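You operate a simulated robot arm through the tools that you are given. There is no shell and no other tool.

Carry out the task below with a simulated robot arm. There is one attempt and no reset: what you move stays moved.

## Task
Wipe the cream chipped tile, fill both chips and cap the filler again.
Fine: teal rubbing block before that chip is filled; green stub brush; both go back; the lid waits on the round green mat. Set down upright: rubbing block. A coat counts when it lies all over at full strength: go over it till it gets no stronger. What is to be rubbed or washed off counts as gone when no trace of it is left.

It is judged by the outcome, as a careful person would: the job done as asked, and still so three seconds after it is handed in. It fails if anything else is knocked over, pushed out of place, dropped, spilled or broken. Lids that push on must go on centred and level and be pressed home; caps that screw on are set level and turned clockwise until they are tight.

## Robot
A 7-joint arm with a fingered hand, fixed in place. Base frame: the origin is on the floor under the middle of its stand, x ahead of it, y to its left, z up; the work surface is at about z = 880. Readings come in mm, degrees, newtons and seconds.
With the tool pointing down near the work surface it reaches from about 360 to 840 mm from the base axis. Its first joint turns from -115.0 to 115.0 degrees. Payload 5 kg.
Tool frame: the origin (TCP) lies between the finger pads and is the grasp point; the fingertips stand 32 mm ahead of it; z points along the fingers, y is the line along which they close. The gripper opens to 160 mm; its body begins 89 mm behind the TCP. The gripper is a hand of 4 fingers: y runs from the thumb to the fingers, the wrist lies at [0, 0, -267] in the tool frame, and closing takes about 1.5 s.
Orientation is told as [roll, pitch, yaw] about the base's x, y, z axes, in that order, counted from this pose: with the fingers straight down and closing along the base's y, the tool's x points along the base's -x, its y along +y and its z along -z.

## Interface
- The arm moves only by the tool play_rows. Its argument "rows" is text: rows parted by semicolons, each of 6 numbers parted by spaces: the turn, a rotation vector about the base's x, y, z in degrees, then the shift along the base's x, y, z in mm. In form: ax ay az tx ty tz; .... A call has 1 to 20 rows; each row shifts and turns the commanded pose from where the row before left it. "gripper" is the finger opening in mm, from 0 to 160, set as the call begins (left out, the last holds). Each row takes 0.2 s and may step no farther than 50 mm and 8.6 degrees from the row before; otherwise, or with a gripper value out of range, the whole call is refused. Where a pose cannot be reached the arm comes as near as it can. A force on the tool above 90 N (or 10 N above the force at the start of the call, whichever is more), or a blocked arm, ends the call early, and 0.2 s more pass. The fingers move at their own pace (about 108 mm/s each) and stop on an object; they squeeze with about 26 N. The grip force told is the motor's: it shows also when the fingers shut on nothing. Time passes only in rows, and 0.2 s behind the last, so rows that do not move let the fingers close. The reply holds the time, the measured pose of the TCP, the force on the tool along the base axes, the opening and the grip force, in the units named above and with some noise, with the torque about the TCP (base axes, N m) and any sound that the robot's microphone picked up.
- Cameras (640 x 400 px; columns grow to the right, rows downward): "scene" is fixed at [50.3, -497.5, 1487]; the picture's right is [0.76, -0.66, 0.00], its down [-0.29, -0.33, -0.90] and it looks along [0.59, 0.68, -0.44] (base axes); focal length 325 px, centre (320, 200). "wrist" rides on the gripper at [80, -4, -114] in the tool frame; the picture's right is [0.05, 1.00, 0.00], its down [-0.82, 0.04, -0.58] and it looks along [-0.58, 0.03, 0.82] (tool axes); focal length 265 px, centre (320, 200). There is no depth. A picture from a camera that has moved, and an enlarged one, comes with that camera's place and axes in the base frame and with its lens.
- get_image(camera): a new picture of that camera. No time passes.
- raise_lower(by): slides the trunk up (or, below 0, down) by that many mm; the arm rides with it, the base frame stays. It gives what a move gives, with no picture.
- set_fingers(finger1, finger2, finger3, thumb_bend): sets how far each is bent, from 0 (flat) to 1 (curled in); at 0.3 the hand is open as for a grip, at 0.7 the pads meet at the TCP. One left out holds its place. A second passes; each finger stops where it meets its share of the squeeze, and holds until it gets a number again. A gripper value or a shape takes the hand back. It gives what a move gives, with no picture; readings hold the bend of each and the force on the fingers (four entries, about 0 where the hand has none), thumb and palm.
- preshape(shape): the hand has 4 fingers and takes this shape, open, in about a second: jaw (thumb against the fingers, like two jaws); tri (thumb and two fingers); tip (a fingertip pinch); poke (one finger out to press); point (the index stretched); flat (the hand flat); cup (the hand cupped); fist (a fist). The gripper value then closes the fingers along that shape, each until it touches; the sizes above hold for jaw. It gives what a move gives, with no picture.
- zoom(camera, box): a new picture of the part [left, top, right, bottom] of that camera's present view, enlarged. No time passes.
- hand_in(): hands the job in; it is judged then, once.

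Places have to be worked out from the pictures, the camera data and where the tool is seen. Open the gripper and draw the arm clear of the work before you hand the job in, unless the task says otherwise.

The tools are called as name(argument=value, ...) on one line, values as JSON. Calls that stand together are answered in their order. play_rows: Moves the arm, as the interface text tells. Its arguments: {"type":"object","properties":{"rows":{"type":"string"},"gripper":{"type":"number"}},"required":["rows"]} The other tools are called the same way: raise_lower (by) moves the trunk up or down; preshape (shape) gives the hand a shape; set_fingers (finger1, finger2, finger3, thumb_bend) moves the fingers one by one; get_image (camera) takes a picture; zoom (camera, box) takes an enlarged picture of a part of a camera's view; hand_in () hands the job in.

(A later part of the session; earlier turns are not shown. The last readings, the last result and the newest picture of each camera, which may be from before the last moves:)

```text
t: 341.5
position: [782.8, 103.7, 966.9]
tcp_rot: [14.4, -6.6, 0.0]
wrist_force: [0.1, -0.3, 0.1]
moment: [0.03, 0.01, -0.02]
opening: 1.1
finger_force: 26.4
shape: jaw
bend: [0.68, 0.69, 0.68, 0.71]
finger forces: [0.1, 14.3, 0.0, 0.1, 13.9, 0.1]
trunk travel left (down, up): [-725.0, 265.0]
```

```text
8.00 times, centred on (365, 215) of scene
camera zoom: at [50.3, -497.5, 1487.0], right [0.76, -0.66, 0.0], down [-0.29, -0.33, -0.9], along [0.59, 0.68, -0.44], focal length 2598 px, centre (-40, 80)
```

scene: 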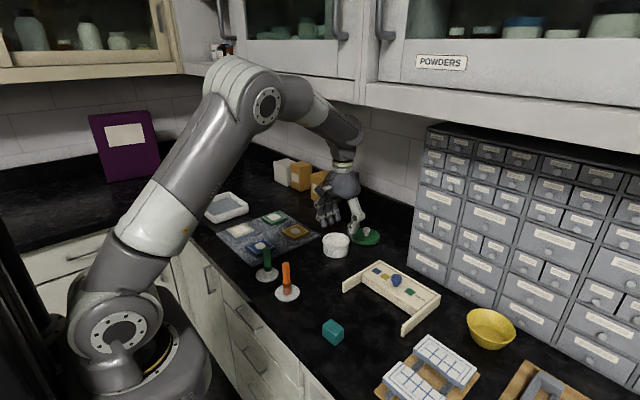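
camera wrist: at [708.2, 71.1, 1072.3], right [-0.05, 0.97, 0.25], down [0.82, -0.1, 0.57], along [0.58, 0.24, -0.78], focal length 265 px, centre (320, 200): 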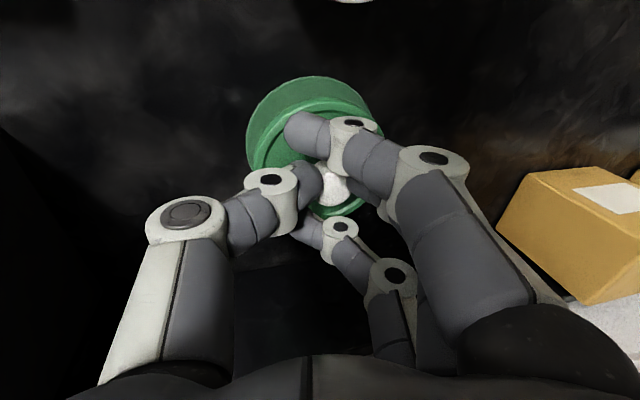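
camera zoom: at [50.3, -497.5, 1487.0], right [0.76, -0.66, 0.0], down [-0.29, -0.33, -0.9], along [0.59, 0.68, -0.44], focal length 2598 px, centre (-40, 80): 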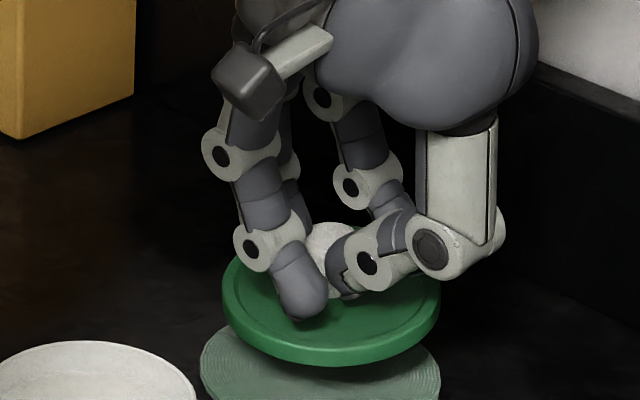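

The lid is level to within a few degrees. I carry it back over the pot with margin above the rim.

play_rows(rows="0 0 0 -8 1 7; 0 0 0 -10 1 8; 0 0 0 -12 1 8; 0 0 0 -12 1 6; 0 0 0 -15 1 0; 0 0 0 -15 1 0; 0 0 0 -15 1 0; 0 0 0 -15 1 0; 0 0 0 -15 0 0; 0 0 0 -15 0 0; 0 0 0 0 0 0")

zoom(camera="scene", box=[310, 190, 370, 260])

get_image(camera="wrist")

```text
t: 343.9
position: [650.5, 111.8, 996.1]
tcp_rot: [14.6, -6.5, 0.1]
wrist_force: [-0.3, 0.1, -0.5]
moment: [0.0, 0.03, 0.01]
opening: 1.0
finger_force: 26.1
shape: jaw
bend: [0.68, 0.69, 0.68, 0.71]
finger forces: [0.1, 14.3, 0.0, 0.0, 13.9, 0.0]
trunk travel left (down, up): [-725.0, 265.0]
```

```text
5.71 times, centred on (340, 225) of scene
camera zoom: at [50.3, -497.5, 1487.0], right [0.76, -0.66, 0.0], down [-0.29, -0.33, -0.9], along [0.59, 0.68, -0.44], focal length 1856 px, centre (206, 57)
```

zoom: 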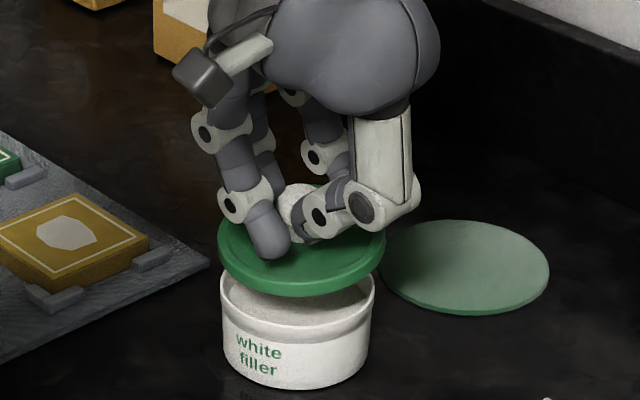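

```text
taken
camera wrist: at [559.2, 79.2, 1095.5], right [-0.08, 0.97, 0.24], down [0.75, -0.1, 0.66], along [0.66, 0.23, -0.71], focal length 265 px, centre (320, 200)
```

wrist: 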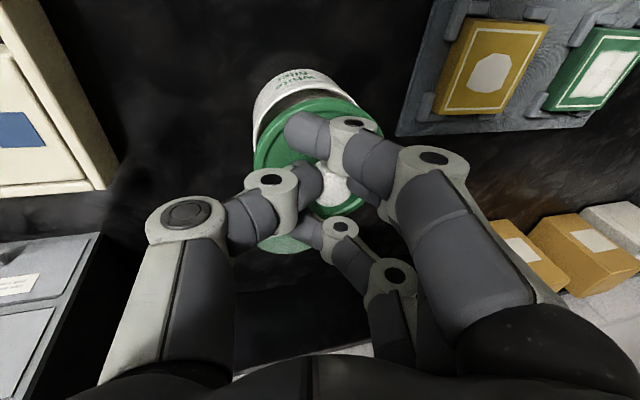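

The lid hangs over the pot within about 1.5 mm laterally. I make that small correction and lower it toward the rim.

play_rows(rows="0 0 0 -1 0.9 -5; 0 0 0 0 0 -5; 0 0 0 0 0 -5; 0 0 0 0 0 -3; 0 0 0 0 0 0")

zoom(camera="scene", box=[310, 200, 370, 260])

```text
t: 345.1
position: [649.7, 112.3, 978.5]
tcp_rot: [14.4, -6.5, 0.1]
wrist_force: [0.3, 0.5, 0.2]
moment: [-0.01, 0.0, 0.0]
opening: 1.0
finger_force: 26.0
shape: jaw
bend: [0.68, 0.69, 0.68, 0.71]
finger forces: [0.1, 14.3, 0.0, 0.1, 13.9, 0.0]
trunk travel left (down, up): [-725.0, 265.0]
```

```text
6.67 times, centred on (340, 230) of scene
camera zoom: at [50.3, -497.5, 1487.0], right [0.76, -0.66, 0.0], down [-0.29, -0.33, -0.9], along [0.59, 0.68, -0.44], focal length 2165 px, centre (187, 0)
```

zoom: 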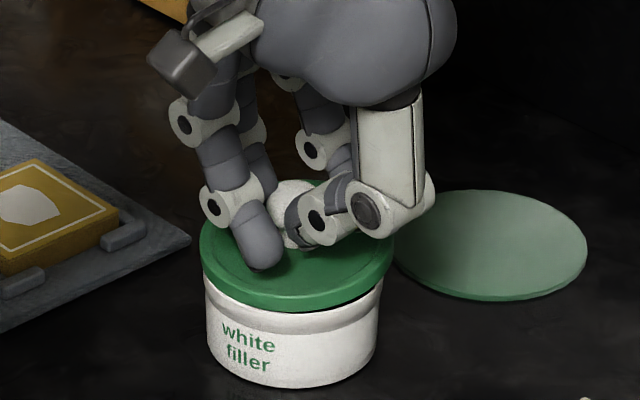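

Alignment looks right; about 10 mm to go. Lowering gently.

play_rows(rows="0 0 0 0 0 -2; 0 0 0 0 0 -2; 0 0 0 0 0 -1.5; 0 0 0 0 0 0")

zoom(camera="scene", box=[310, 210, 365, 260])

```text
t: 346.1
position: [649.8, 111.6, 972.2]
tcp_rot: [14.5, -6.4, 0.1]
wrist_force: [-0.1, -0.5, 1.5]
moment: [0.02, 0.04, 0.0]
opening: 1.0
finger_force: 25.7
shape: jaw
bend: [0.68, 0.69, 0.68, 0.72]
finger forces: [0.1, 14.9, 0.0, 0.1, 14.0, 0.0]
trunk travel left (down, up): [-725.0, 265.0]
```

```text
8.00 times, centred on (338, 235) of scene
camera zoom: at [50.3, -497.5, 1487.0], right [0.76, -0.66, 0.0], down [-0.29, -0.33, -0.9], along [0.59, 0.68, -0.44], focal length 2598 px, centre (180, -80)
```

zoom: 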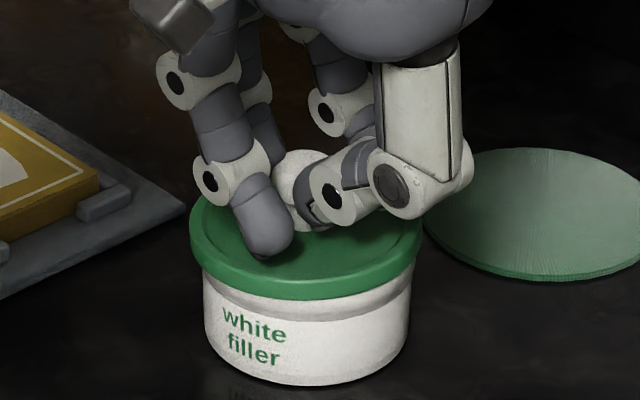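

First contact (1.5 N); the −y side is a touch high. I correct 2° of roll and press down lightly.

play_rows(rows="-1.2 -1 0 0.5 0.8 -0.5; -1.2 -1 0 0.5 0.8 -0.8; 0 0 0 0 0 0")

zoom(camera="scene", box=[310, 210, 365, 260])

```text
t: 346.9
position: [650.4, 114.8, 972.6]
tcp_rot: [12.2, -8.5, 0.4]
wrist_force: [-1.1, -0.3, 0.2]
moment: [-0.01, 0.1, 0.01]
opening: 1.2
finger_force: 25.8
shape: jaw
bend: [0.68, 0.69, 0.68, 0.72]
finger forces: [0.0, 14.8, 0.0, 0.1, 14.5, 0.1]
trunk travel left (down, up): [-725.0, 265.0]
```

```text
8.00 times, centred on (338, 235) of scene
camera zoom: at [50.3, -497.5, 1487.0], right [0.76, -0.66, 0.0], down [-0.29, -0.33, -0.9], along [0.59, 0.68, -0.44], focal length 2598 px, centre (180, -80)
```

zoom: 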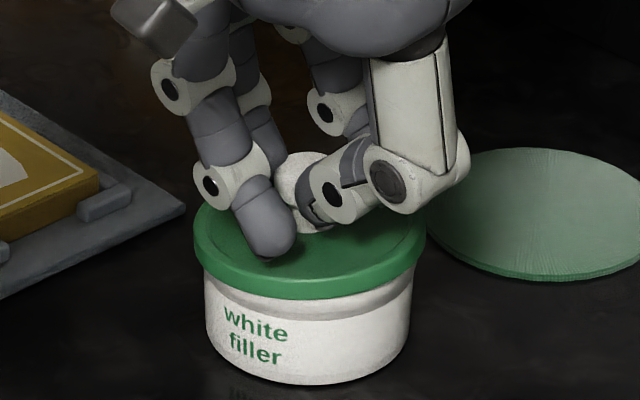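

I turned it the wrong way: the right side rose a bit. I correct with the opposite rotation, keeping the lid's centre in place.

play_rows(rows="1.5 1.7 0 1.3 -1.1 0; 1.5 1.7 0 1.3 -1.1 0; 0 0 0 0 0 0")

zoom(camera="scene", box=[310, 210, 365, 260])

```text
t: 347.7
position: [653.5, 112.0, 972.9]
tcp_rot: [15.1, -5.1, 0.2]
wrist_force: [-1.1, -0.4, 0.1]
moment: [-0.06, 0.02, 0.0]
opening: 1.0
finger_force: 25.5
shape: jaw
bend: [0.68, 0.69, 0.68, 0.72]
finger forces: [0.0, 14.4, 0.0, 0.1, 14.2, 0.0]
trunk travel left (down, up): [-725.0, 265.0]
```

```text
8.00 times, centred on (338, 235) of scene
camera zoom: at [50.3, -497.5, 1487.0], right [0.76, -0.66, 0.0], down [-0.29, -0.33, -0.9], along [0.59, 0.68, -0.44], focal length 2598 px, centre (180, -80)
```

zoom: 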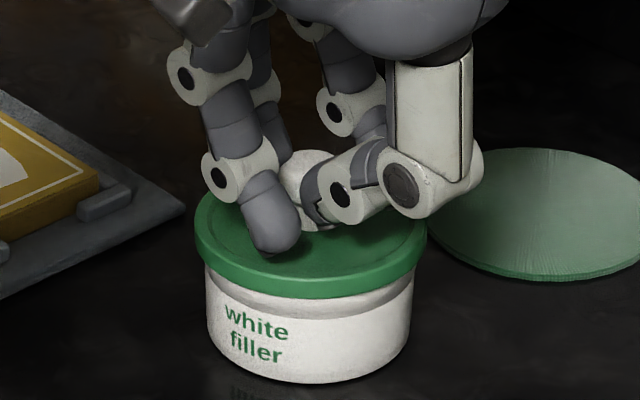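

Centred laterally. I press down gradually to seat it.

play_rows(rows="0 0 0 0 0 -1; 0 0 0 0 0 -1; 0 0 0 0 0 0")

play_rows(rows="0 0 0 0 0 -1; 0 0 0 0 0 0; 0 0 0 0 0 0")

zoom(camera="scene", box=[310, 210, 365, 260])

```text
t: 348.5
position: [653.6, 112.8, 971.1]
tcp_rot: [15.1, -5.2, 0.0]
wrist_force: [-1.5, -0.6, -0.1]
moment: [-0.04, 0.08, 0.01]
opening: 1.0
finger_force: 25.9
shape: jaw
bend: [0.68, 0.68, 0.68, 0.72]
finger forces: [0.0, 14.7, 0.0, 0.0, 14.5, 0.0]
trunk travel left (down, up): [-725.0, 265.0]
```

```text
t: 349.3
position: [653.6, 111.4, 969.0]
tcp_rot: [15.2, -5.1, 0.1]
wrist_force: [-1.0, -2.2, 1.4]
moment: [-0.02, 0.07, 0.05]
opening: 0.9
finger_force: 26.5
shape: jaw
bend: [0.68, 0.68, 0.68, 0.72]
finger forces: [0.0, 14.7, 0.1, 0.1, 15.0, 0.0]
trunk travel left (down, up): [-725.0, 265.0]
```

```text
8.00 times, centred on (338, 235) of scene
camera zoom: at [50.3, -497.5, 1487.0], right [0.76, -0.66, 0.0], down [-0.29, -0.33, -0.9], along [0.59, 0.68, -0.44], focal length 2598 px, centre (180, -80)
```

zoom: 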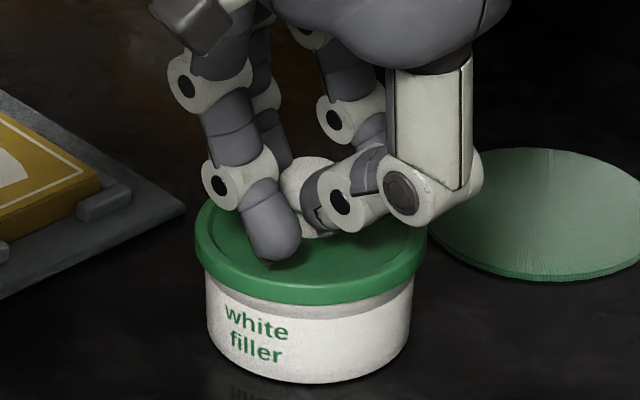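

The lid is going on evenly; about 4 mm left. I continue pressing down step by step.

play_rows(rows="0 0 0 0 0 -1; 0 0 0 0 0 -0.5; 0 0 0 0 0 0")

play_rows(rows="0 0 0 0 0 -1; 0 0 0 0 0 -0.5; 0 0 0 0 0 0")

zoom(camera="scene", box=[310, 210, 365, 260])

```text
t: 350.1
position: [652.8, 112.7, 966.8]
tcp_rot: [15.1, -5.1, 0.0]
wrist_force: [0.8, 0.9, 3.2]
moment: [0.12, -0.03, 0.03]
opening: 1.4
finger_force: 26.4
shape: jaw
bend: [0.68, 0.69, 0.68, 0.72]
finger forces: [0.0, 13.9, 0.0, 0.0, 12.5, 0.0]
trunk travel left (down, up): [-725.0, 265.0]
```

```text
t: 350.9
position: [653.9, 111.9, 966.6]
tcp_rot: [15.2, -5.2, 0.0]
wrist_force: [0.8, -1.5, 11.9]
moment: [0.26, -0.04, -0.05]
opening: 1.5
finger_force: 26.0
shape: jaw
bend: [0.68, 0.69, 0.68, 0.72]
finger forces: [0.0, 15.4, 0.0, 0.1, 14.9, 0.0]
trunk travel left (down, up): [-725.0, 265.0]
```

```text
8.00 times, centred on (338, 235) of scene
camera zoom: at [50.3, -497.5, 1487.0], right [0.76, -0.66, 0.0], down [-0.29, -0.33, -0.9], along [0.59, 0.68, -0.44], focal length 2598 px, centre (180, -80)
```

zoom: 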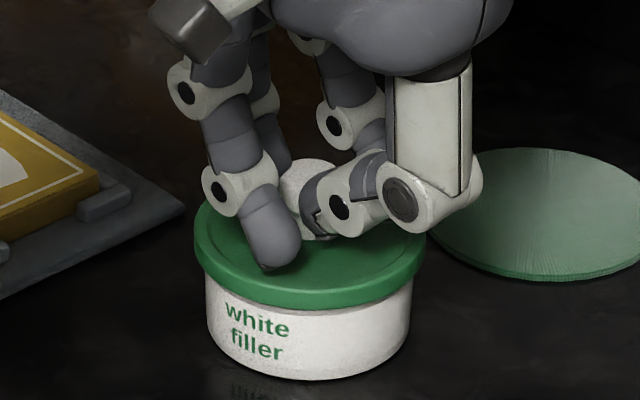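

Nearly home at 12 N. A little more pressure to seat it.

play_rows(rows="0 0 0 0 0 -0.7; 0 0 0 0 0 -0.7; 0 0 0 0 0 0")

```text
t: 351.7
position: [653.0, 112.5, 964.9]
tcp_rot: [15.1, -5.1, 0.1]
wrist_force: [2.3, -2.8, 16.8]
moment: [0.34, -0.11, -0.01]
opening: 2.0
finger_force: 26.5
shape: jaw
bend: [0.68, 0.7, 0.68, 0.72]
finger forces: [0.0, 16.1, 0.0, 0.1, 15.1, 0.1]
trunk travel left (down, up): [-725.0, 265.0]
```

The lid is on but hasn't clicked. I release just enough to clear the knob, rise, and will press from above with a closed hand.

play_rows(rows="0 0 0 0 0 1.5; 0 0 0 0 0 0; 0 0 0 0 0 0; 0 0 0 0 0 0", gripper=28)

play_rows(rows="0 0 0 0 0 4; 0 0 0 0 0 8; 0 0 0 0 0 10; 0 0 0 0 0 6; 0 0 0 0 0 0")

zoom(camera="scene", box=[310, 205, 370, 260])

get_image(camera="wrist")

```text
t: 352.7
position: [653.7, 112.2, 965.6]
tcp_rot: [15.1, -5.1, 0.0]
wrist_force: [-1.1, 3.6, 1.9]
moment: [-0.01, 0.07, 0.01]
opening: 27.3
finger_force: 0.1
shape: jaw
bend: [0.73, 0.72, 0.73, 0.71]
finger forces: [0.0, 1.4, 0.0, 0.0, 3.0, 0.0]
trunk travel left (down, up): [-725.0, 265.0]
```

```text
t: 353.9
position: [653.8, 112.7, 993.4]
tcp_rot: [15.2, -5.2, 0.2]
wrist_force: [-0.2, -0.3, -0.5]
moment: [0.01, 0.03, -0.01]
opening: 27.7
finger_force: 0.0
shape: jaw
bend: [0.73, 0.73, 0.73, 0.7]
finger forces: [0.0, 0.0, 0.0, 0.0, 0.0, 0.0]
trunk travel left (down, up): [-725.0, 265.0]
```

```text
7.27 times, centred on (340, 232) of scene
camera zoom: at [50.3, -497.5, 1487.0], right [0.76, -0.66, 0.0], down [-0.29, -0.33, -0.9], along [0.59, 0.68, -0.44], focal length 2362 px, centre (174, -36)
```

zoom: 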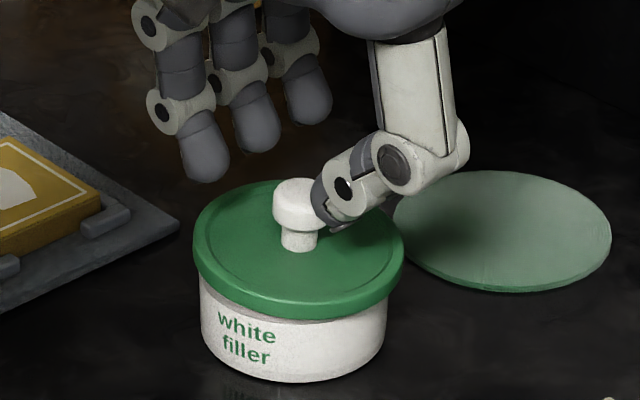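

```text
taken
camera wrist: at [564.4, 78.3, 1095.1], right [-0.08, 0.96, 0.25], down [0.76, -0.11, 0.64], along [0.64, 0.24, -0.73], focal length 265 px, centre (320, 200)
```

wrist: 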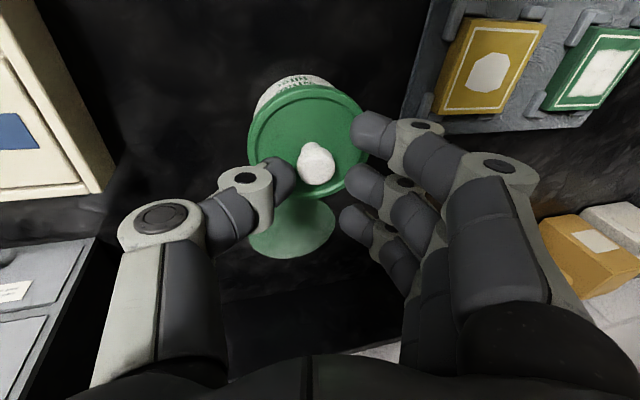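

The lid sits on the pot but not fully home. I straighten the roll, tilt the hand back a little, rise above the knob and close the fingers to press on the knob's top.

play_rows(rows="0 0 0 0 0 6; -5 -2.3 0 -1.6 2.9 2; -5 -2.3 0 -1.6 2.9 2; -5.1 -2.3 0 -1.6 3 2; 0 0 0 0 0 0")

play_rows(rows="0 0 0 0 0 0; 0 0 0 0 0 0; 0 0 0 0 0 0", gripper=0)

zoom(camera="scene", box=[310, 195, 370, 255])

get_image(camera="wrist")

```text
t: 355.1
position: [650.3, 120.0, 1005.8]
tcp_rot: [-0.3, -11.6, 2.3]
wrist_force: [0.5, -0.7, -1.1]
moment: [0.01, -0.02, 0.01]
opening: 27.7
finger_force: 0.2
shape: jaw
bend: [0.73, 0.73, 0.73, 0.7]
finger forces: [0.1, 0.0, 0.0, 0.0, 0.0, 0.0]
trunk travel left (down, up): [-725.0, 265.0]
```

```text
t: 355.9
position: [648.2, 120.7, 1005.4]
tcp_rot: [-0.3, -11.7, 2.3]
wrist_force: [0.2, -0.2, 1.4]
moment: [0.01, -0.02, 0.0]
opening: 0.2
finger_force: 26.3
shape: jaw
bend: [0.69, 0.63, 0.69, 0.67]
finger forces: [0.0, 0.0, 0.1, 0.0, 0.0, 0.1]
trunk travel left (down, up): [-725.0, 265.0]
```

```text
6.67 times, centred on (340, 225) of scene
camera zoom: at [50.3, -497.5, 1487.0], right [0.76, -0.66, 0.0], down [-0.29, -0.33, -0.9], along [0.59, 0.68, -0.44], focal length 2165 px, centre (187, 33)
```

zoom: 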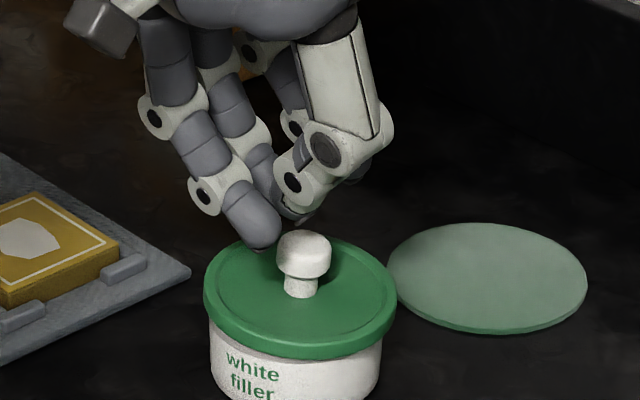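

```text
taken
camera wrist: at [548.5, 113.0, 1100.7], right [-0.09, 1.0, -0.02], down [0.68, 0.07, 0.73], along [0.73, 0.06, -0.68], focal length 265 px, centre (320, 200)
```

wrist: 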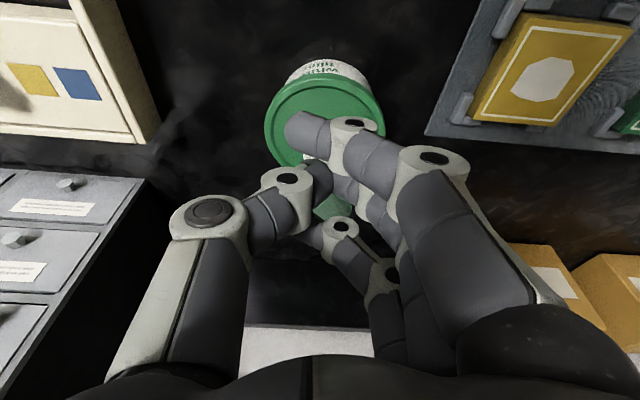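

The closed fingertips are poised just above the knob. I press down in small steps, listening for the snap.

play_rows(rows="0 0 0 0 0 -2; 0 0 0 0 0 -2; 0 0 0 0 0 -1; 0 0 0 0 0 0")

play_rows(rows="0 0 0 0 0 -1; 0 0 0 0 0 -1; 0 0 0 0 0 0")

zoom(camera="scene", box=[310, 195, 370, 255])

```text
t: 356.9
position: [649.4, 120.9, 1000.0]
tcp_rot: [-0.3, -11.7, 2.2]
wrist_force: [-0.1, 0.3, -0.6]
moment: [0.0, 0.0, 0.01]
opening: 0.0
finger_force: 26.2
shape: jaw
bend: [0.69, 0.63, 0.69, 0.67]
finger forces: [0.0, 0.0, 0.0, 0.0, 0.1, 0.1]
trunk travel left (down, up): [-725.0, 265.0]
```

```text
t: 357.7
position: [650.0, 121.0, 998.3]
tcp_rot: [-0.3, -11.7, 2.3]
wrist_force: [0.8, 0.3, -0.1]
moment: [0.01, -0.01, -0.02]
opening: 0.1
finger_force: 25.9
shape: jaw
bend: [0.69, 0.63, 0.69, 0.67]
finger forces: [0.0, 0.0, 0.0, 0.0, 0.0, 0.1]
trunk travel left (down, up): [-725.0, 265.0]
```

```text
6.67 times, centred on (340, 225) of scene
camera zoom: at [50.3, -497.5, 1487.0], right [0.76, -0.66, 0.0], down [-0.29, -0.33, -0.9], along [0.59, 0.68, -0.44], focal length 2165 px, centre (187, 33)
```

zoom: 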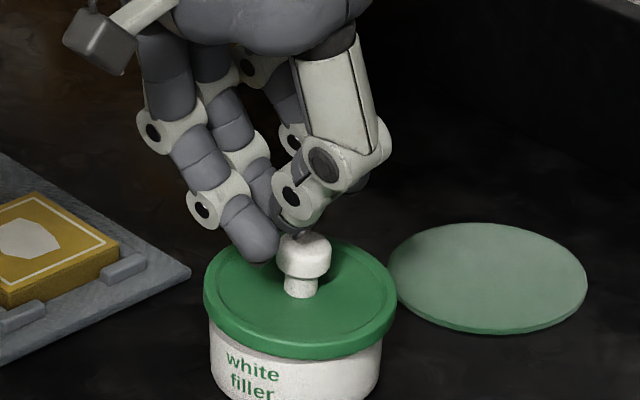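

play_rows(rows="0 0 0 0 0 -1; 0 0 0 0 0 -1; 0 0 0 0 0 0")

play_rows(rows="0 0 0 0 0 -1; 0 0 0 0 0 -1; 0 0 0 0 0 0")

```text
t: 358.5
position: [649.3, 119.8, 996.7]
tcp_rot: [-0.4, -11.6, 2.4]
wrist_force: [0.7, 0.4, -0.1]
moment: [0.02, 0.0, -0.01]
opening: 0.0
finger_force: 25.9
shape: jaw
bend: [0.69, 0.63, 0.69, 0.67]
finger forces: [0.1, 0.0, 0.0, 0.0, 0.0, 0.1]
trunk travel left (down, up): [-725.0, 265.0]
```

```text
t: 359.3
position: [648.1, 119.7, 993.7]
tcp_rot: [-0.3, -11.8, 2.2]
wrist_force: [0.1, -0.3, 0.3]
moment: [-0.01, -0.02, -0.02]
opening: 0.2
finger_force: 26.0
shape: jaw
bend: [0.69, 0.63, 0.69, 0.67]
finger forces: [0.0, 0.1, 0.1, 0.1, 0.1, 0.1]
trunk travel left (down, up): [-725.0, 265.0]
```

zoom(camera="scene", box=[315, 200, 365, 250])

play_rows(rows="0 0 0 0 0 -1; 0 0 0 0 0 -1; 0 0 0 0 0 0")

```text
8.00 times, centred on (340, 225) of scene
camera zoom: at [50.3, -497.5, 1487.0], right [0.76, -0.66, 0.0], down [-0.29, -0.33, -0.9], along [0.59, 0.68, -0.44], focal length 2598 px, centre (160, 0)
```

zoom: 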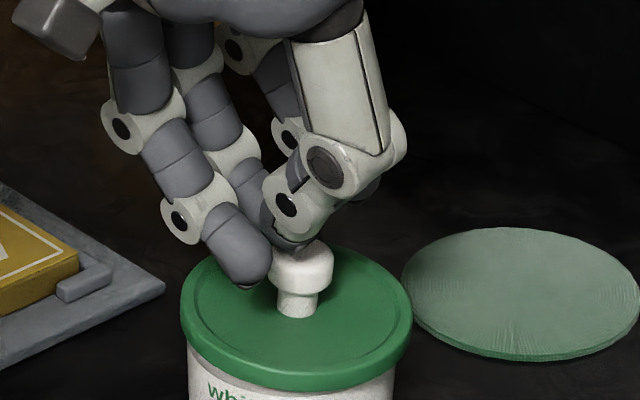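

```text
t: 360.1
position: [648.9, 120.9, 992.8]
tcp_rot: [-0.2, -11.7, 2.3]
wrist_force: [0.1, -0.7, -0.9]
moment: [-0.02, 0.0, -0.03]
opening: 0.0
finger_force: 25.9
shape: jaw
bend: [0.69, 0.63, 0.69, 0.67]
finger forces: [0.0, 0.0, 0.0, 0.1, 0.1, 0.1]
trunk travel left (down, up): [-725.0, 265.0]
```

play_rows(rows="0 0 0 0 0 -1; 0 0 0 0 0 -1; 0 0 0 0 0 0")

play_rows(rows="0 0 0 0 0 -1; 0 0 0 0 0 -1; 0 0 0 0 0 0")

zoom(camera="scene", box=[315, 200, 365, 250])

```text
t: 360.9
position: [648.6, 120.8, 990.7]
tcp_rot: [-0.3, -11.7, 2.3]
wrist_force: [0.0, -0.6, 0.6]
moment: [-0.02, 0.01, 0.02]
opening: 0.1
finger_force: 25.6
shape: jaw
bend: [0.69, 0.63, 0.69, 0.67]
finger forces: [0.1, 0.0, 0.0, 0.0, 0.0, 0.1]
trunk travel left (down, up): [-725.0, 265.0]
```

```text
t: 361.7
position: [648.9, 121.2, 988.6]
tcp_rot: [-0.3, -11.8, 2.4]
wrist_force: [0.9, -0.6, 5.7]
moment: [0.06, -0.09, 0.0]
opening: 0.0
finger_force: 25.9
shape: jaw
bend: [0.69, 0.63, 0.69, 0.67]
finger forces: [0.0, 0.1, 0.0, 0.0, 0.0, 0.0]
trunk travel left (down, up): [-725.0, 265.0]
```

```text
8.00 times, centred on (340, 225) of scene
camera zoom: at [50.3, -497.5, 1487.0], right [0.76, -0.66, 0.0], down [-0.29, -0.33, -0.9], along [0.59, 0.68, -0.44], focal length 2598 px, centre (160, 0)
```

zoom: 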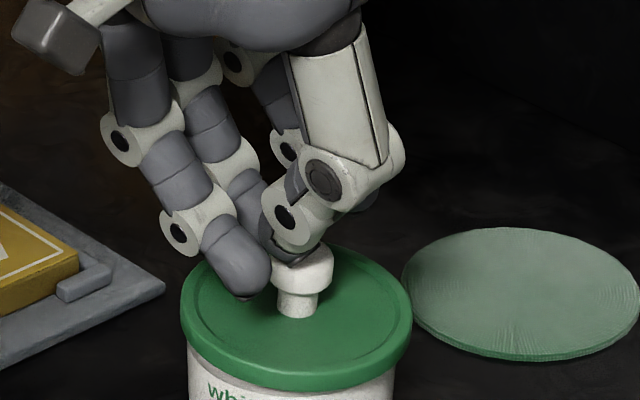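

Touching the knob off-centre (toward +x, +y). I lift 2 mm, shift the hand by (−5, −7) so the pressure comes over the middle, and press again.

play_rows(rows="0 0 0 0 0 2.5; 0 0 0 -5 -7 0; 0 0 0 0 0 -2; 0 0 0 0 0 -1; 0 0 0 0 0 0")

play_rows(rows="0 0 0 0 0 -1; 0 0 0 0 0 0; 0 0 0 0 0 0")

```text
t: 362.9
position: [644.4, 113.1, 988.3]
tcp_rot: [-0.4, -11.8, 2.3]
wrist_force: [-2.1, 0.9, 8.4]
moment: [0.07, 0.01, 0.03]
opening: 0.1
finger_force: 25.8
shape: jaw
bend: [0.69, 0.63, 0.69, 0.67]
finger forces: [0.0, 0.0, 0.1, 0.0, 0.1, 0.0]
trunk travel left (down, up): [-725.0, 265.0]
```

```text
t: 363.7
position: [642.9, 113.6, 988.7]
tcp_rot: [-0.3, -11.9, 2.3]
wrist_force: [-1.4, 0.4, 16.1]
moment: [0.21, -0.1, 0.04]
opening: 0.0
finger_force: 26.0
shape: jaw
bend: [0.69, 0.65, 0.69, 0.67]
finger forces: [0.0, 0.1, 0.0, 0.1, 0.0, 0.1]
trunk travel left (down, up): [-725.0, 265.0]
```

16 N near the knob's centre. Pressing more firmly.

play_rows(rows="0 0 0 1 -1 -1; 0 0 0 0 0 -1; 0 0 0 0 0 0")

zoom(camera="scene", box=[310, 205, 365, 260])

```text
t: 364.5
position: [644.9, 114.1, 987.0]
tcp_rot: [-0.4, -11.9, 2.4]
wrist_force: [-4.3, 3.1, 26.7]
moment: [0.39, -0.12, 0.09]
opening: 0.0
finger_force: 26.5
shape: jaw
bend: [0.69, 0.67, 0.69, 0.67]
finger forces: [0.0, 47.3, 0.0, 0.1, 0.1, 0.0]
trunk travel left (down, up): [-725.0, 265.0]
```

```text
7.27 times, centred on (338, 232) of scene
camera zoom: at [50.3, -497.5, 1487.0], right [0.76, -0.66, 0.0], down [-0.29, -0.33, -0.9], along [0.59, 0.68, -0.44], focal length 2362 px, centre (193, -36)
```

zoom: 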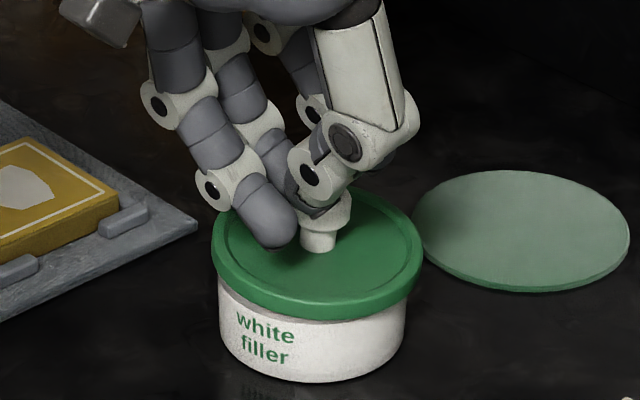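

27 N without a click. I lift off and examine the lid's seat from both cameras.

play_rows(rows="0 0 0 0 0 4; 0 0 0 0 0 8; 0 0 0 -15 0 5; 0 0 0 -20 0 0; 0 0 0 -20 0 0; 0 0 0 -20 0 0; 0 0 0 -20 0 0; 0 0 0 0 0 0")

zoom(camera="scene", box=[315, 220, 360, 260])

get_image(camera="wrist")

zoom(camera="wrist", box=[250, 120, 410, 260])

```text
t: 366.3
position: [549.9, 111.4, 1003.0]
tcp_rot: [-0.3, -11.7, 2.3]
wrist_force: [-0.6, 1.0, -0.5]
moment: [-0.02, -0.01, -0.01]
opening: 0.2
finger_force: 25.9
shape: jaw
bend: [0.69, 0.64, 0.69, 0.67]
finger forces: [0.1, 0.0, 0.1, 0.1, 0.0, 0.0]
trunk travel left (down, up): [-725.0, 265.0]
```

```text
10.00 times, centred on (338, 240) of scene
camera zoom: at [50.3, -497.5, 1487.0], right [0.76, -0.66, 0.0], down [-0.29, -0.33, -0.9], along [0.59, 0.68, -0.44], focal length 3247 px, centre (145, -200)
```

zoom: 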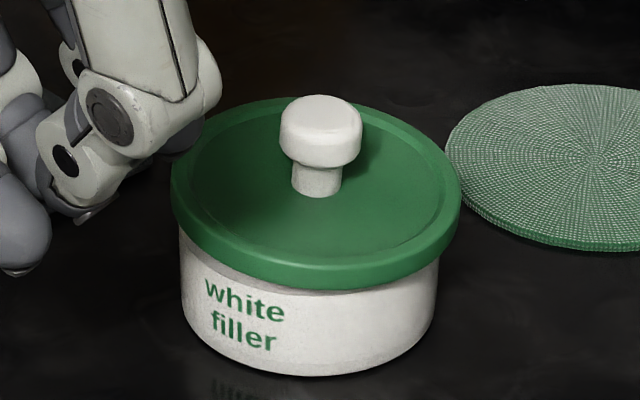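

```text
taken
camera wrist: at [449.4, 103.8, 1097.3], right [-0.09, 1.0, -0.02], down [0.68, 0.07, 0.73], along [0.73, 0.06, -0.68], focal length 265 px, centre (320, 200)
```

wrist: 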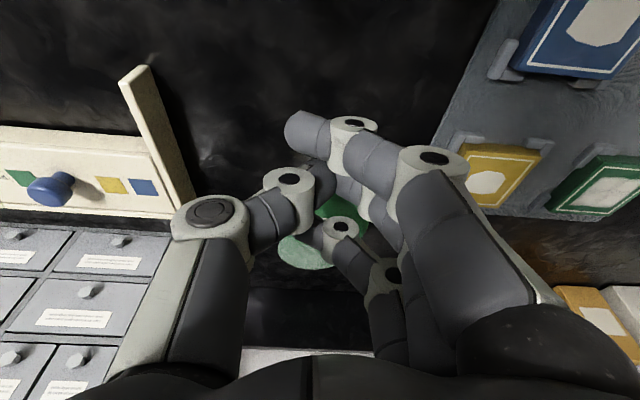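

```text
2.86 times, centred on (330, 190) of wrist
camera zoom: at [449.4, 103.8, 1097.3], right [-0.09, 1.0, -0.02], down [0.68, 0.07, 0.73], along [0.73, 0.06, -0.68], focal length 758 px, centre (291, 229)
```

zoom: 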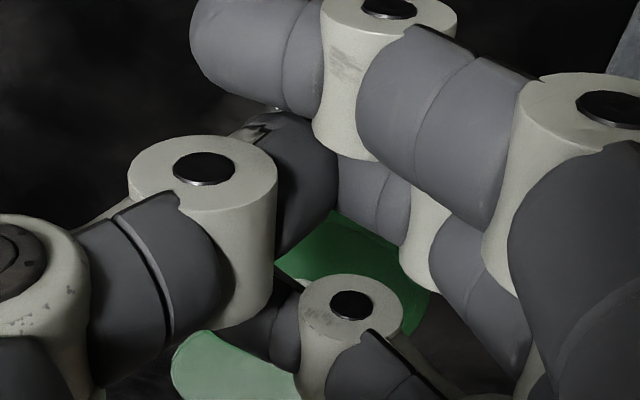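

The lid is centred, but its far side (+x, +y) still sits about 2–3 mm high. I'll use the one-finger "poke" shape to press there; first I try that shape at a safe height.

play_rows(rows="0 0 0 -10 0 15; 0 4 0 -10 0 15; 0 4 0 -10 0 15; 0 3.7 -2.3 0 0 0; 0 0 0 0 0 0")

preshape(shape="poke")

get_image(camera="wrist")

zoom(camera="scene", box=[260, 130, 360, 260])

```text
t: 367.5
position: [520.8, 112.9, 1046.9]
tcp_rot: [0.1, 0.0, 0.0]
wrist_force: [0.2, 0.3, 0.0]
moment: [0.01, 0.0, -0.02]
opening: 0.1
finger_force: 26.6
shape: jaw
bend: [0.69, 0.64, 0.69, 0.67]
finger forces: [0.0, 0.0, 0.0, 0.0, 0.0, 0.0]
trunk travel left (down, up): [-725.0, 265.0]
```

```text
t: 368.4
position: [521.1, 110.9, 1046.4]
tcp_rot: [0.0, -0.1, 0.1]
wrist_force: [-0.5, 0.5, -0.5]
moment: [-0.04, -0.01, -0.01]
opening: 0.0
finger_force: 0.0
shape: poke
bend: [1.0, 1.0, 1.0, 0.47]
finger forces: [0.0, 0.0, 0.0, 0.1, 0.1, 0.1]
trunk travel left (down, up): [-725.0, 265.0]
```

```text
taken
camera wrist: at [440.9, 108.0, 1160.7], right [-0.05, 1.0, 0.0], down [0.82, 0.04, 0.58], along [0.58, 0.03, -0.82], focal length 265 px, centre (320, 200)
```

wrist: 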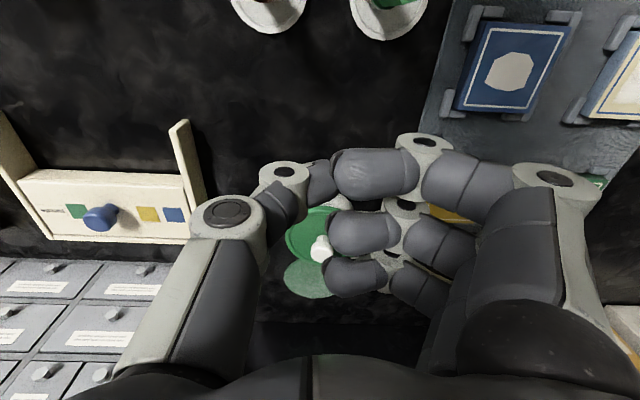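

```text
3.08 times, centred on (310, 195) of scene
camera zoom: at [50.3, -497.5, 1487.0], right [0.76, -0.66, 0.0], down [-0.29, -0.33, -0.9], along [0.59, 0.68, -0.44], focal length 999 px, centre (351, 215)
```

zoom: 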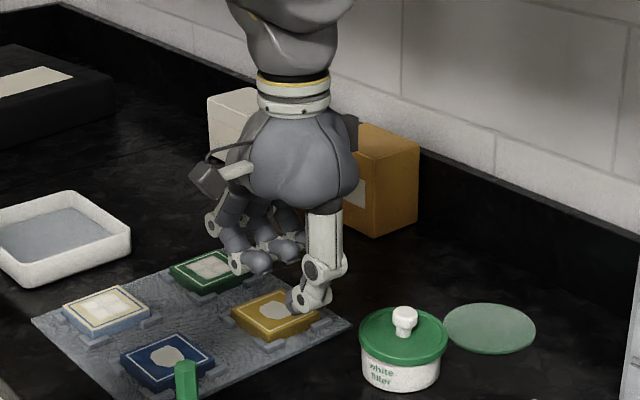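

In "poke" the thumb points down as the lowest part, about 35 mm below the TCP. I take it over the lid's far side at about (686, 140), clear of the knob.

play_rows(rows="0 0 0 20 3 -10; 0 0 0 20 3 -10; 0 0 0 20 3 -10; 0 0 0 20 3 -8; 0 0 0 20 3 0; 0 0 0 20 3 0; 0 0 0 20 3 0; 0 0 0 25 2 0; 0 0 0 0 0 0")

zoom(camera="scene", box=[310, 190, 380, 260])

get_image(camera="wrist")

```text
t: 370.4
position: [685.5, 134.4, 1008.9]
tcp_rot: [0.1, 0.0, 0.0]
wrist_force: [0.6, 0.1, -0.3]
moment: [-0.01, -0.01, -0.02]
opening: 0.0
finger_force: 0.0
shape: poke
bend: [1.0, 1.0, 1.0, 0.47]
finger forces: [0.1, 0.1, 0.0, 0.0, 0.1, 0.1]
trunk travel left (down, up): [-725.0, 265.0]
```

```text
5.71 times, centred on (345, 225) of scene
camera zoom: at [50.3, -497.5, 1487.0], right [0.76, -0.66, 0.0], down [-0.29, -0.33, -0.9], along [0.59, 0.68, -0.44], focal length 1856 px, centre (177, 57)
```

zoom: 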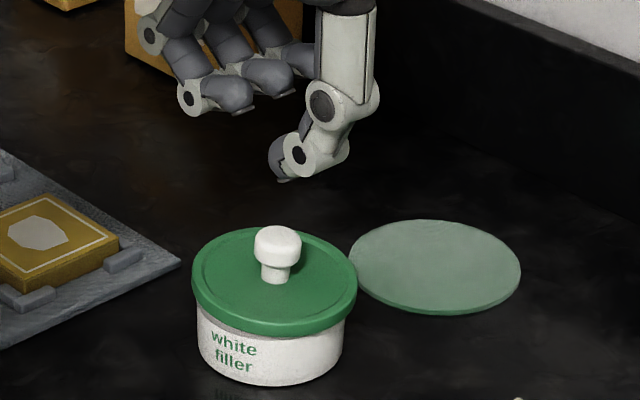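

```text
taken
camera wrist: at [605.4, 131.0, 1122.7], right [-0.05, 1.0, 0.0], down [0.82, 0.04, 0.58], along [0.58, 0.03, -0.82], focal length 265 px, centre (320, 200)
```

wrist: 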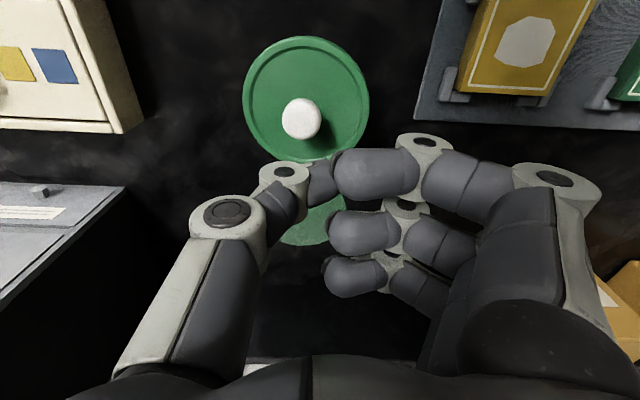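

The thumb tip is over the lid's far side, behind the knob. I lower it onto the lid.

play_rows(rows="0 0 0 0 0 -10; 0 0 0 0 0 -10; 0 0 0 0 0 -10; 0 0 0 0 0 -5; 0 0 0 0 0 0")

zoom(camera="scene", box=[310, 200, 370, 260])

zoom(camera="wrist", box=[220, 40, 420, 220])

```text
t: 371.6
position: [684.6, 134.7, 972.4]
tcp_rot: [0.2, -0.1, -0.1]
wrist_force: [1.4, 0.1, 0.3]
moment: [-0.06, 0.0, -0.01]
opening: 0.2
finger_force: 0.1
shape: poke
bend: [1.0, 1.0, 1.0, 0.47]
finger forces: [0.1, 0.0, 0.0, 0.0, 1.1, 0.0]
trunk travel left (down, up): [-725.0, 265.0]
```

```text
6.67 times, centred on (340, 230) of scene
camera zoom: at [50.3, -497.5, 1487.0], right [0.76, -0.66, 0.0], down [-0.29, -0.33, -0.9], along [0.59, 0.68, -0.44], focal length 2165 px, centre (187, 0)
```

zoom: 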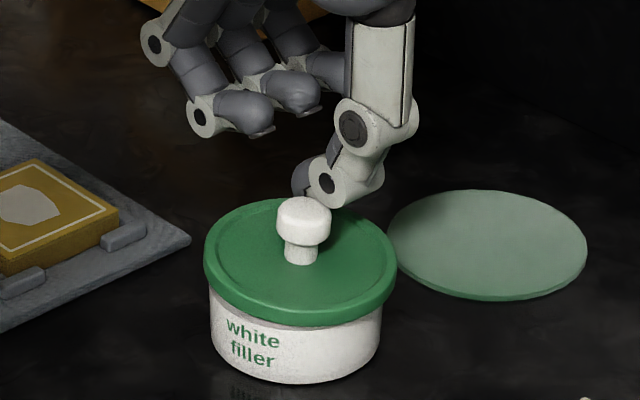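

```text
2.22 times, centred on (320, 130) of wrist
camera zoom: at [604.8, 130.4, 1086.4], right [-0.05, 1.0, 0.0], down [0.81, 0.04, 0.58], along [0.58, 0.03, -0.82], focal length 590 px, centre (320, 356)
```

zoom: 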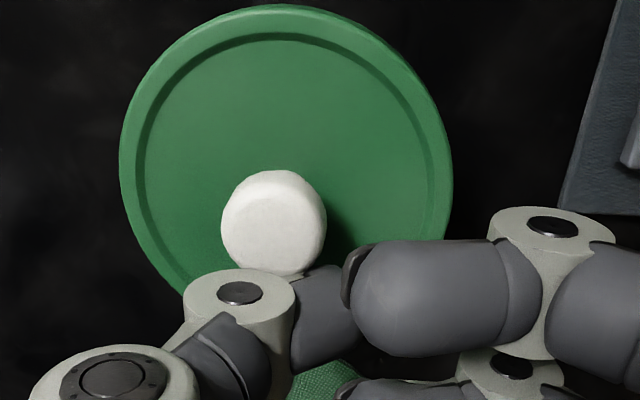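

The thumb brushes the knob's side (1 N). I move 4 mm farther out in x and continue down.

play_rows(rows="0 0 0 0 0 2; 0 0 0 5 1 0; 0 0 0 0 0 -4; 0 0 0 0 0 -3; 0 0 0 0 0 0")

play_rows(rows="0 0 0 0 0 -2; 0 0 0 0 0 -1; 0 0 0 0 0 0")

zoom(camera="scene", box=[315, 205, 365, 255])

```text
t: 372.8
position: [690.4, 136.6, 968.0]
tcp_rot: [0.1, 0.1, 0.0]
wrist_force: [-0.6, 0.2, 0.5]
moment: [-0.03, 0.04, -0.03]
opening: 0.0
finger_force: 0.0
shape: poke
bend: [1.0, 1.0, 1.0, 0.47]
finger forces: [0.1, 0.0, 0.0, 0.0, 0.1, 0.0]
trunk travel left (down, up): [-725.0, 265.0]
```

```text
t: 373.6
position: [690.2, 136.9, 966.0]
tcp_rot: [0.1, 0.0, -0.1]
wrist_force: [0.0, 0.2, -0.7]
moment: [-0.01, -0.03, -0.03]
opening: 0.0
finger_force: 0.1
shape: poke
bend: [1.0, 1.0, 1.0, 0.47]
finger forces: [0.0, 0.0, 0.0, 0.0, 0.0, 0.0]
trunk travel left (down, up): [-725.0, 265.0]
```

```text
8.00 times, centred on (340, 230) of scene
camera zoom: at [50.3, -497.5, 1487.0], right [0.76, -0.66, 0.0], down [-0.29, -0.33, -0.9], along [0.59, 0.68, -0.44], focal length 2598 px, centre (160, -40)
```

zoom: 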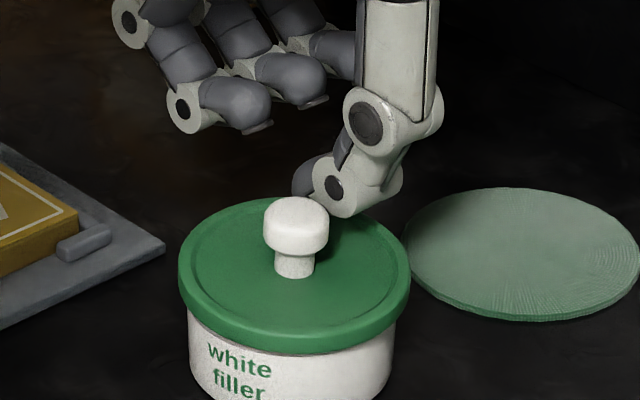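

play_rows(rows="0 0 0 0 0 -1; 0 0 0 0 0 -1; 0 0 0 0 0 0")

play_rows(rows="0 0 0 0 0 -1; 0 0 0 0 0 -1; 0 0 0 0 0 0")

```text
t: 374.4
position: [690.7, 137.2, 965.1]
tcp_rot: [0.2, 0.0, 0.1]
wrist_force: [2.5, 0.1, 9.4]
moment: [0.0, -0.06, 0.01]
opening: 0.0
finger_force: 0.1
shape: poke
bend: [1.0, 1.0, 1.0, 0.47]
finger forces: [0.1, 0.1, 0.0, 0.0, 7.8, 0.1]
trunk travel left (down, up): [-725.0, 265.0]
```

```text
t: 375.2
position: [689.0, 137.7, 964.1]
tcp_rot: [0.1, -0.2, 0.0]
wrist_force: [3.6, -1.6, 20.0]
moment: [0.07, -0.19, -0.03]
opening: 0.0
finger_force: 0.1
shape: poke
bend: [1.0, 1.0, 1.0, 0.47]
finger forces: [0.0, 0.0, 0.0, 0.0, 20.7, 0.0]
trunk travel left (down, up): [-725.0, 265.0]
```

play_rows(rows="0 0 0 0 0 -1; 0 0 0 0 0 -1; 0 0 0 0 0 0")

zoom(camera="scene", box=[315, 215, 365, 260])

```text
t: 376.0
position: [687.3, 135.7, 959.2]
tcp_rot: [0.1, 0.0, 0.0]
wrist_force: [-3.9, -2.7, 11.6]
moment: [-0.01, 0.1, 0.03]
opening: 0.1
finger_force: 0.1
shape: poke
bend: [1.0, 1.0, 1.0, 0.47]
finger forces: [0.0, 0.0, 0.0, 0.1, 12.0, 0.0]
trunk travel left (down, up): [-725.0, 265.0]
```

```text
8.89 times, centred on (340, 238) of scene
camera zoom: at [50.3, -497.5, 1487.0], right [0.76, -0.66, 0.0], down [-0.29, -0.33, -0.9], along [0.59, 0.68, -0.44], focal length 2886 px, centre (142, -133)
```

zoom: 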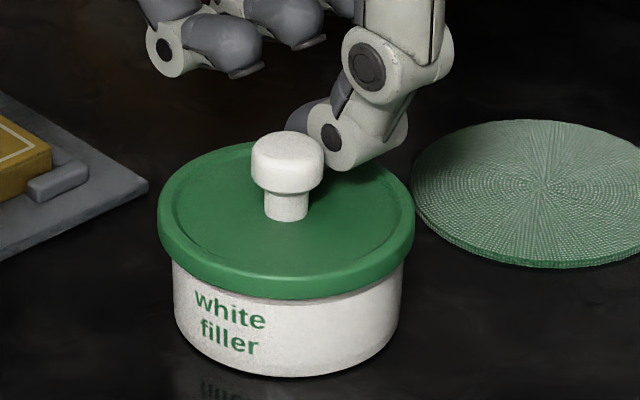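

The far side went down several mm, but no click; the lid may now rock. I back off and look from the wrist camera with the hand open.

play_rows(rows="0 0 0 0 0 6; 0 0 0 0 0 12; 0 0 0 0 0 15; 0 0 0 -20 -3 10; 0 0 0 -20 -3 0; 0 0 0 -20 -3 0; 0 0 0 -20 -3 0; 0 0 0 -20 -2 0; 0 0 0 0 0 0")

preshape(shape="jaw")

get_image(camera="wrist")

zoom(camera="scene", box=[315, 220, 360, 262])

```text
t: 378.0
position: [590.6, 121.7, 1003.4]
tcp_rot: [0.1, -0.1, 0.0]
wrist_force: [0.1, 0.3, 0.6]
moment: [-0.02, 0.01, -0.03]
opening: 0.0
finger_force: 0.1
shape: poke
bend: [1.0, 1.0, 1.0, 0.47]
finger forces: [0.1, 0.1, 0.1, 0.0, 0.0, 0.0]
trunk travel left (down, up): [-725.0, 265.0]
heard: snap
```

```text
t: 378.9
position: [590.6, 121.1, 1003.2]
tcp_rot: [0.0, 0.0, 0.0]
wrist_force: [0.8, -0.1, 0.7]
moment: [-0.01, -0.01, 0.0]
opening: 159.9
finger_force: 0.1
shape: jaw
bend: [0.3, 0.3, 0.3, 0.3]
finger forces: [0.1, 0.0, 0.0, 0.0, 0.0, 0.1]
trunk travel left (down, up): [-725.0, 265.0]
```

```text
taken
camera wrist: at [510.7, 117.8, 1117.2], right [-0.05, 1.0, 0.0], down [0.82, 0.04, 0.58], along [0.58, 0.03, -0.82], focal length 265 px, centre (320, 200)
```

wrist: 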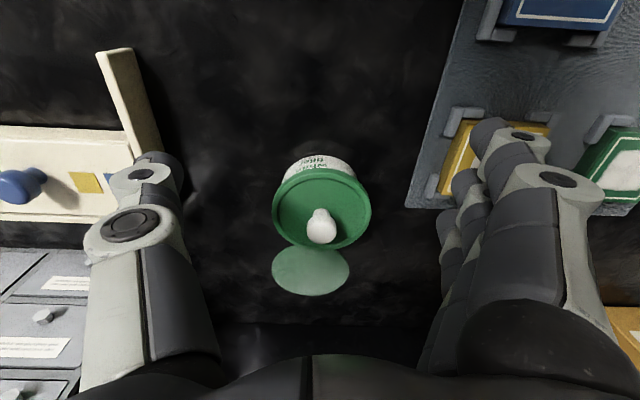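

```text
9.52 times, centred on (338, 241) of scene
camera zoom: at [50.3, -497.5, 1487.0], right [0.76, -0.66, 0.0], down [-0.29, -0.33, -0.9], along [0.59, 0.68, -0.44], focal length 3093 px, centre (153, -190)
```

zoom: 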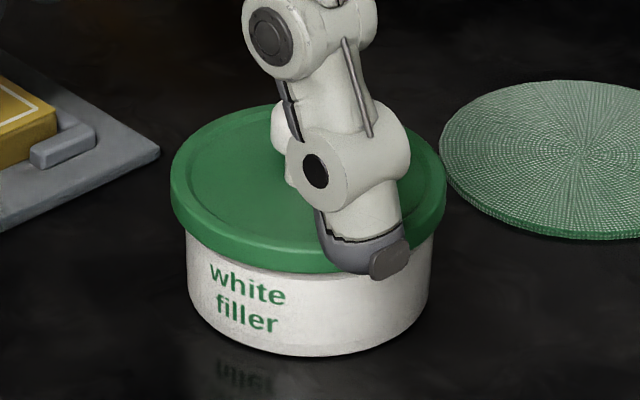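

A snap was heard as I let go. I move the hand out of the scene camera's line of sight to judge the lid properly.

play_rows(rows="0 0 0 -20 10 10; 0 0 0 -20 10 10; 0 0 0 -20 10 10; 0 0 0 -20 10 0; 0 0 0 0 0 0")

zoom(camera="scene", box=[318, 225, 356, 262])

zoom(camera="wrist", box=[240, 140, 400, 320])

```text
t: 380.1
position: [510.5, 162.8, 1032.9]
tcp_rot: [0.1, 0.0, 0.0]
wrist_force: [-0.2, -0.2, -0.1]
moment: [-0.01, 0.0, 0.01]
opening: 159.8
finger_force: 0.1
shape: jaw
bend: [0.3, 0.3, 0.3, 0.3]
finger forces: [0.0, 0.0, 0.0, 0.1, 0.0, 0.0]
trunk travel left (down, up): [-725.0, 265.0]
```

```text
10.81 times, centred on (337, 244) of scene
camera zoom: at [50.3, -497.5, 1487.0], right [0.76, -0.66, 0.0], down [-0.29, -0.33, -0.9], along [0.59, 0.68, -0.44], focal length 3510 px, centre (136, -270)
```

zoom: 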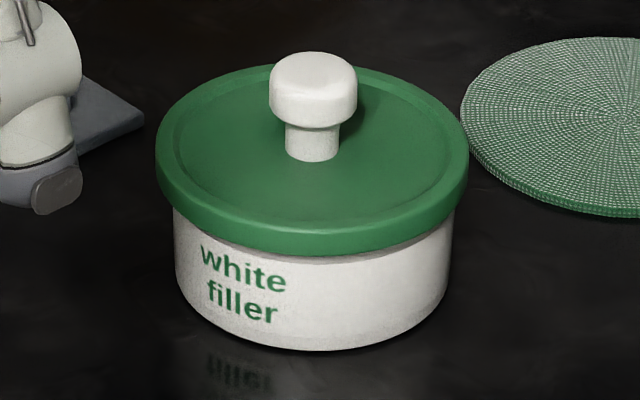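

```text
2.22 times, centred on (320, 230) of wrist
camera zoom: at [430.3, 158.7, 1147.2], right [-0.05, 1.0, 0.0], down [0.82, 0.04, 0.58], along [0.58, 0.03, -0.82], focal length 590 px, centre (320, 133)
```

zoom: 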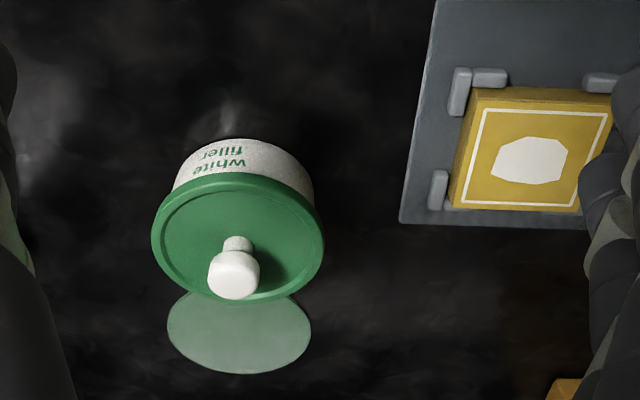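

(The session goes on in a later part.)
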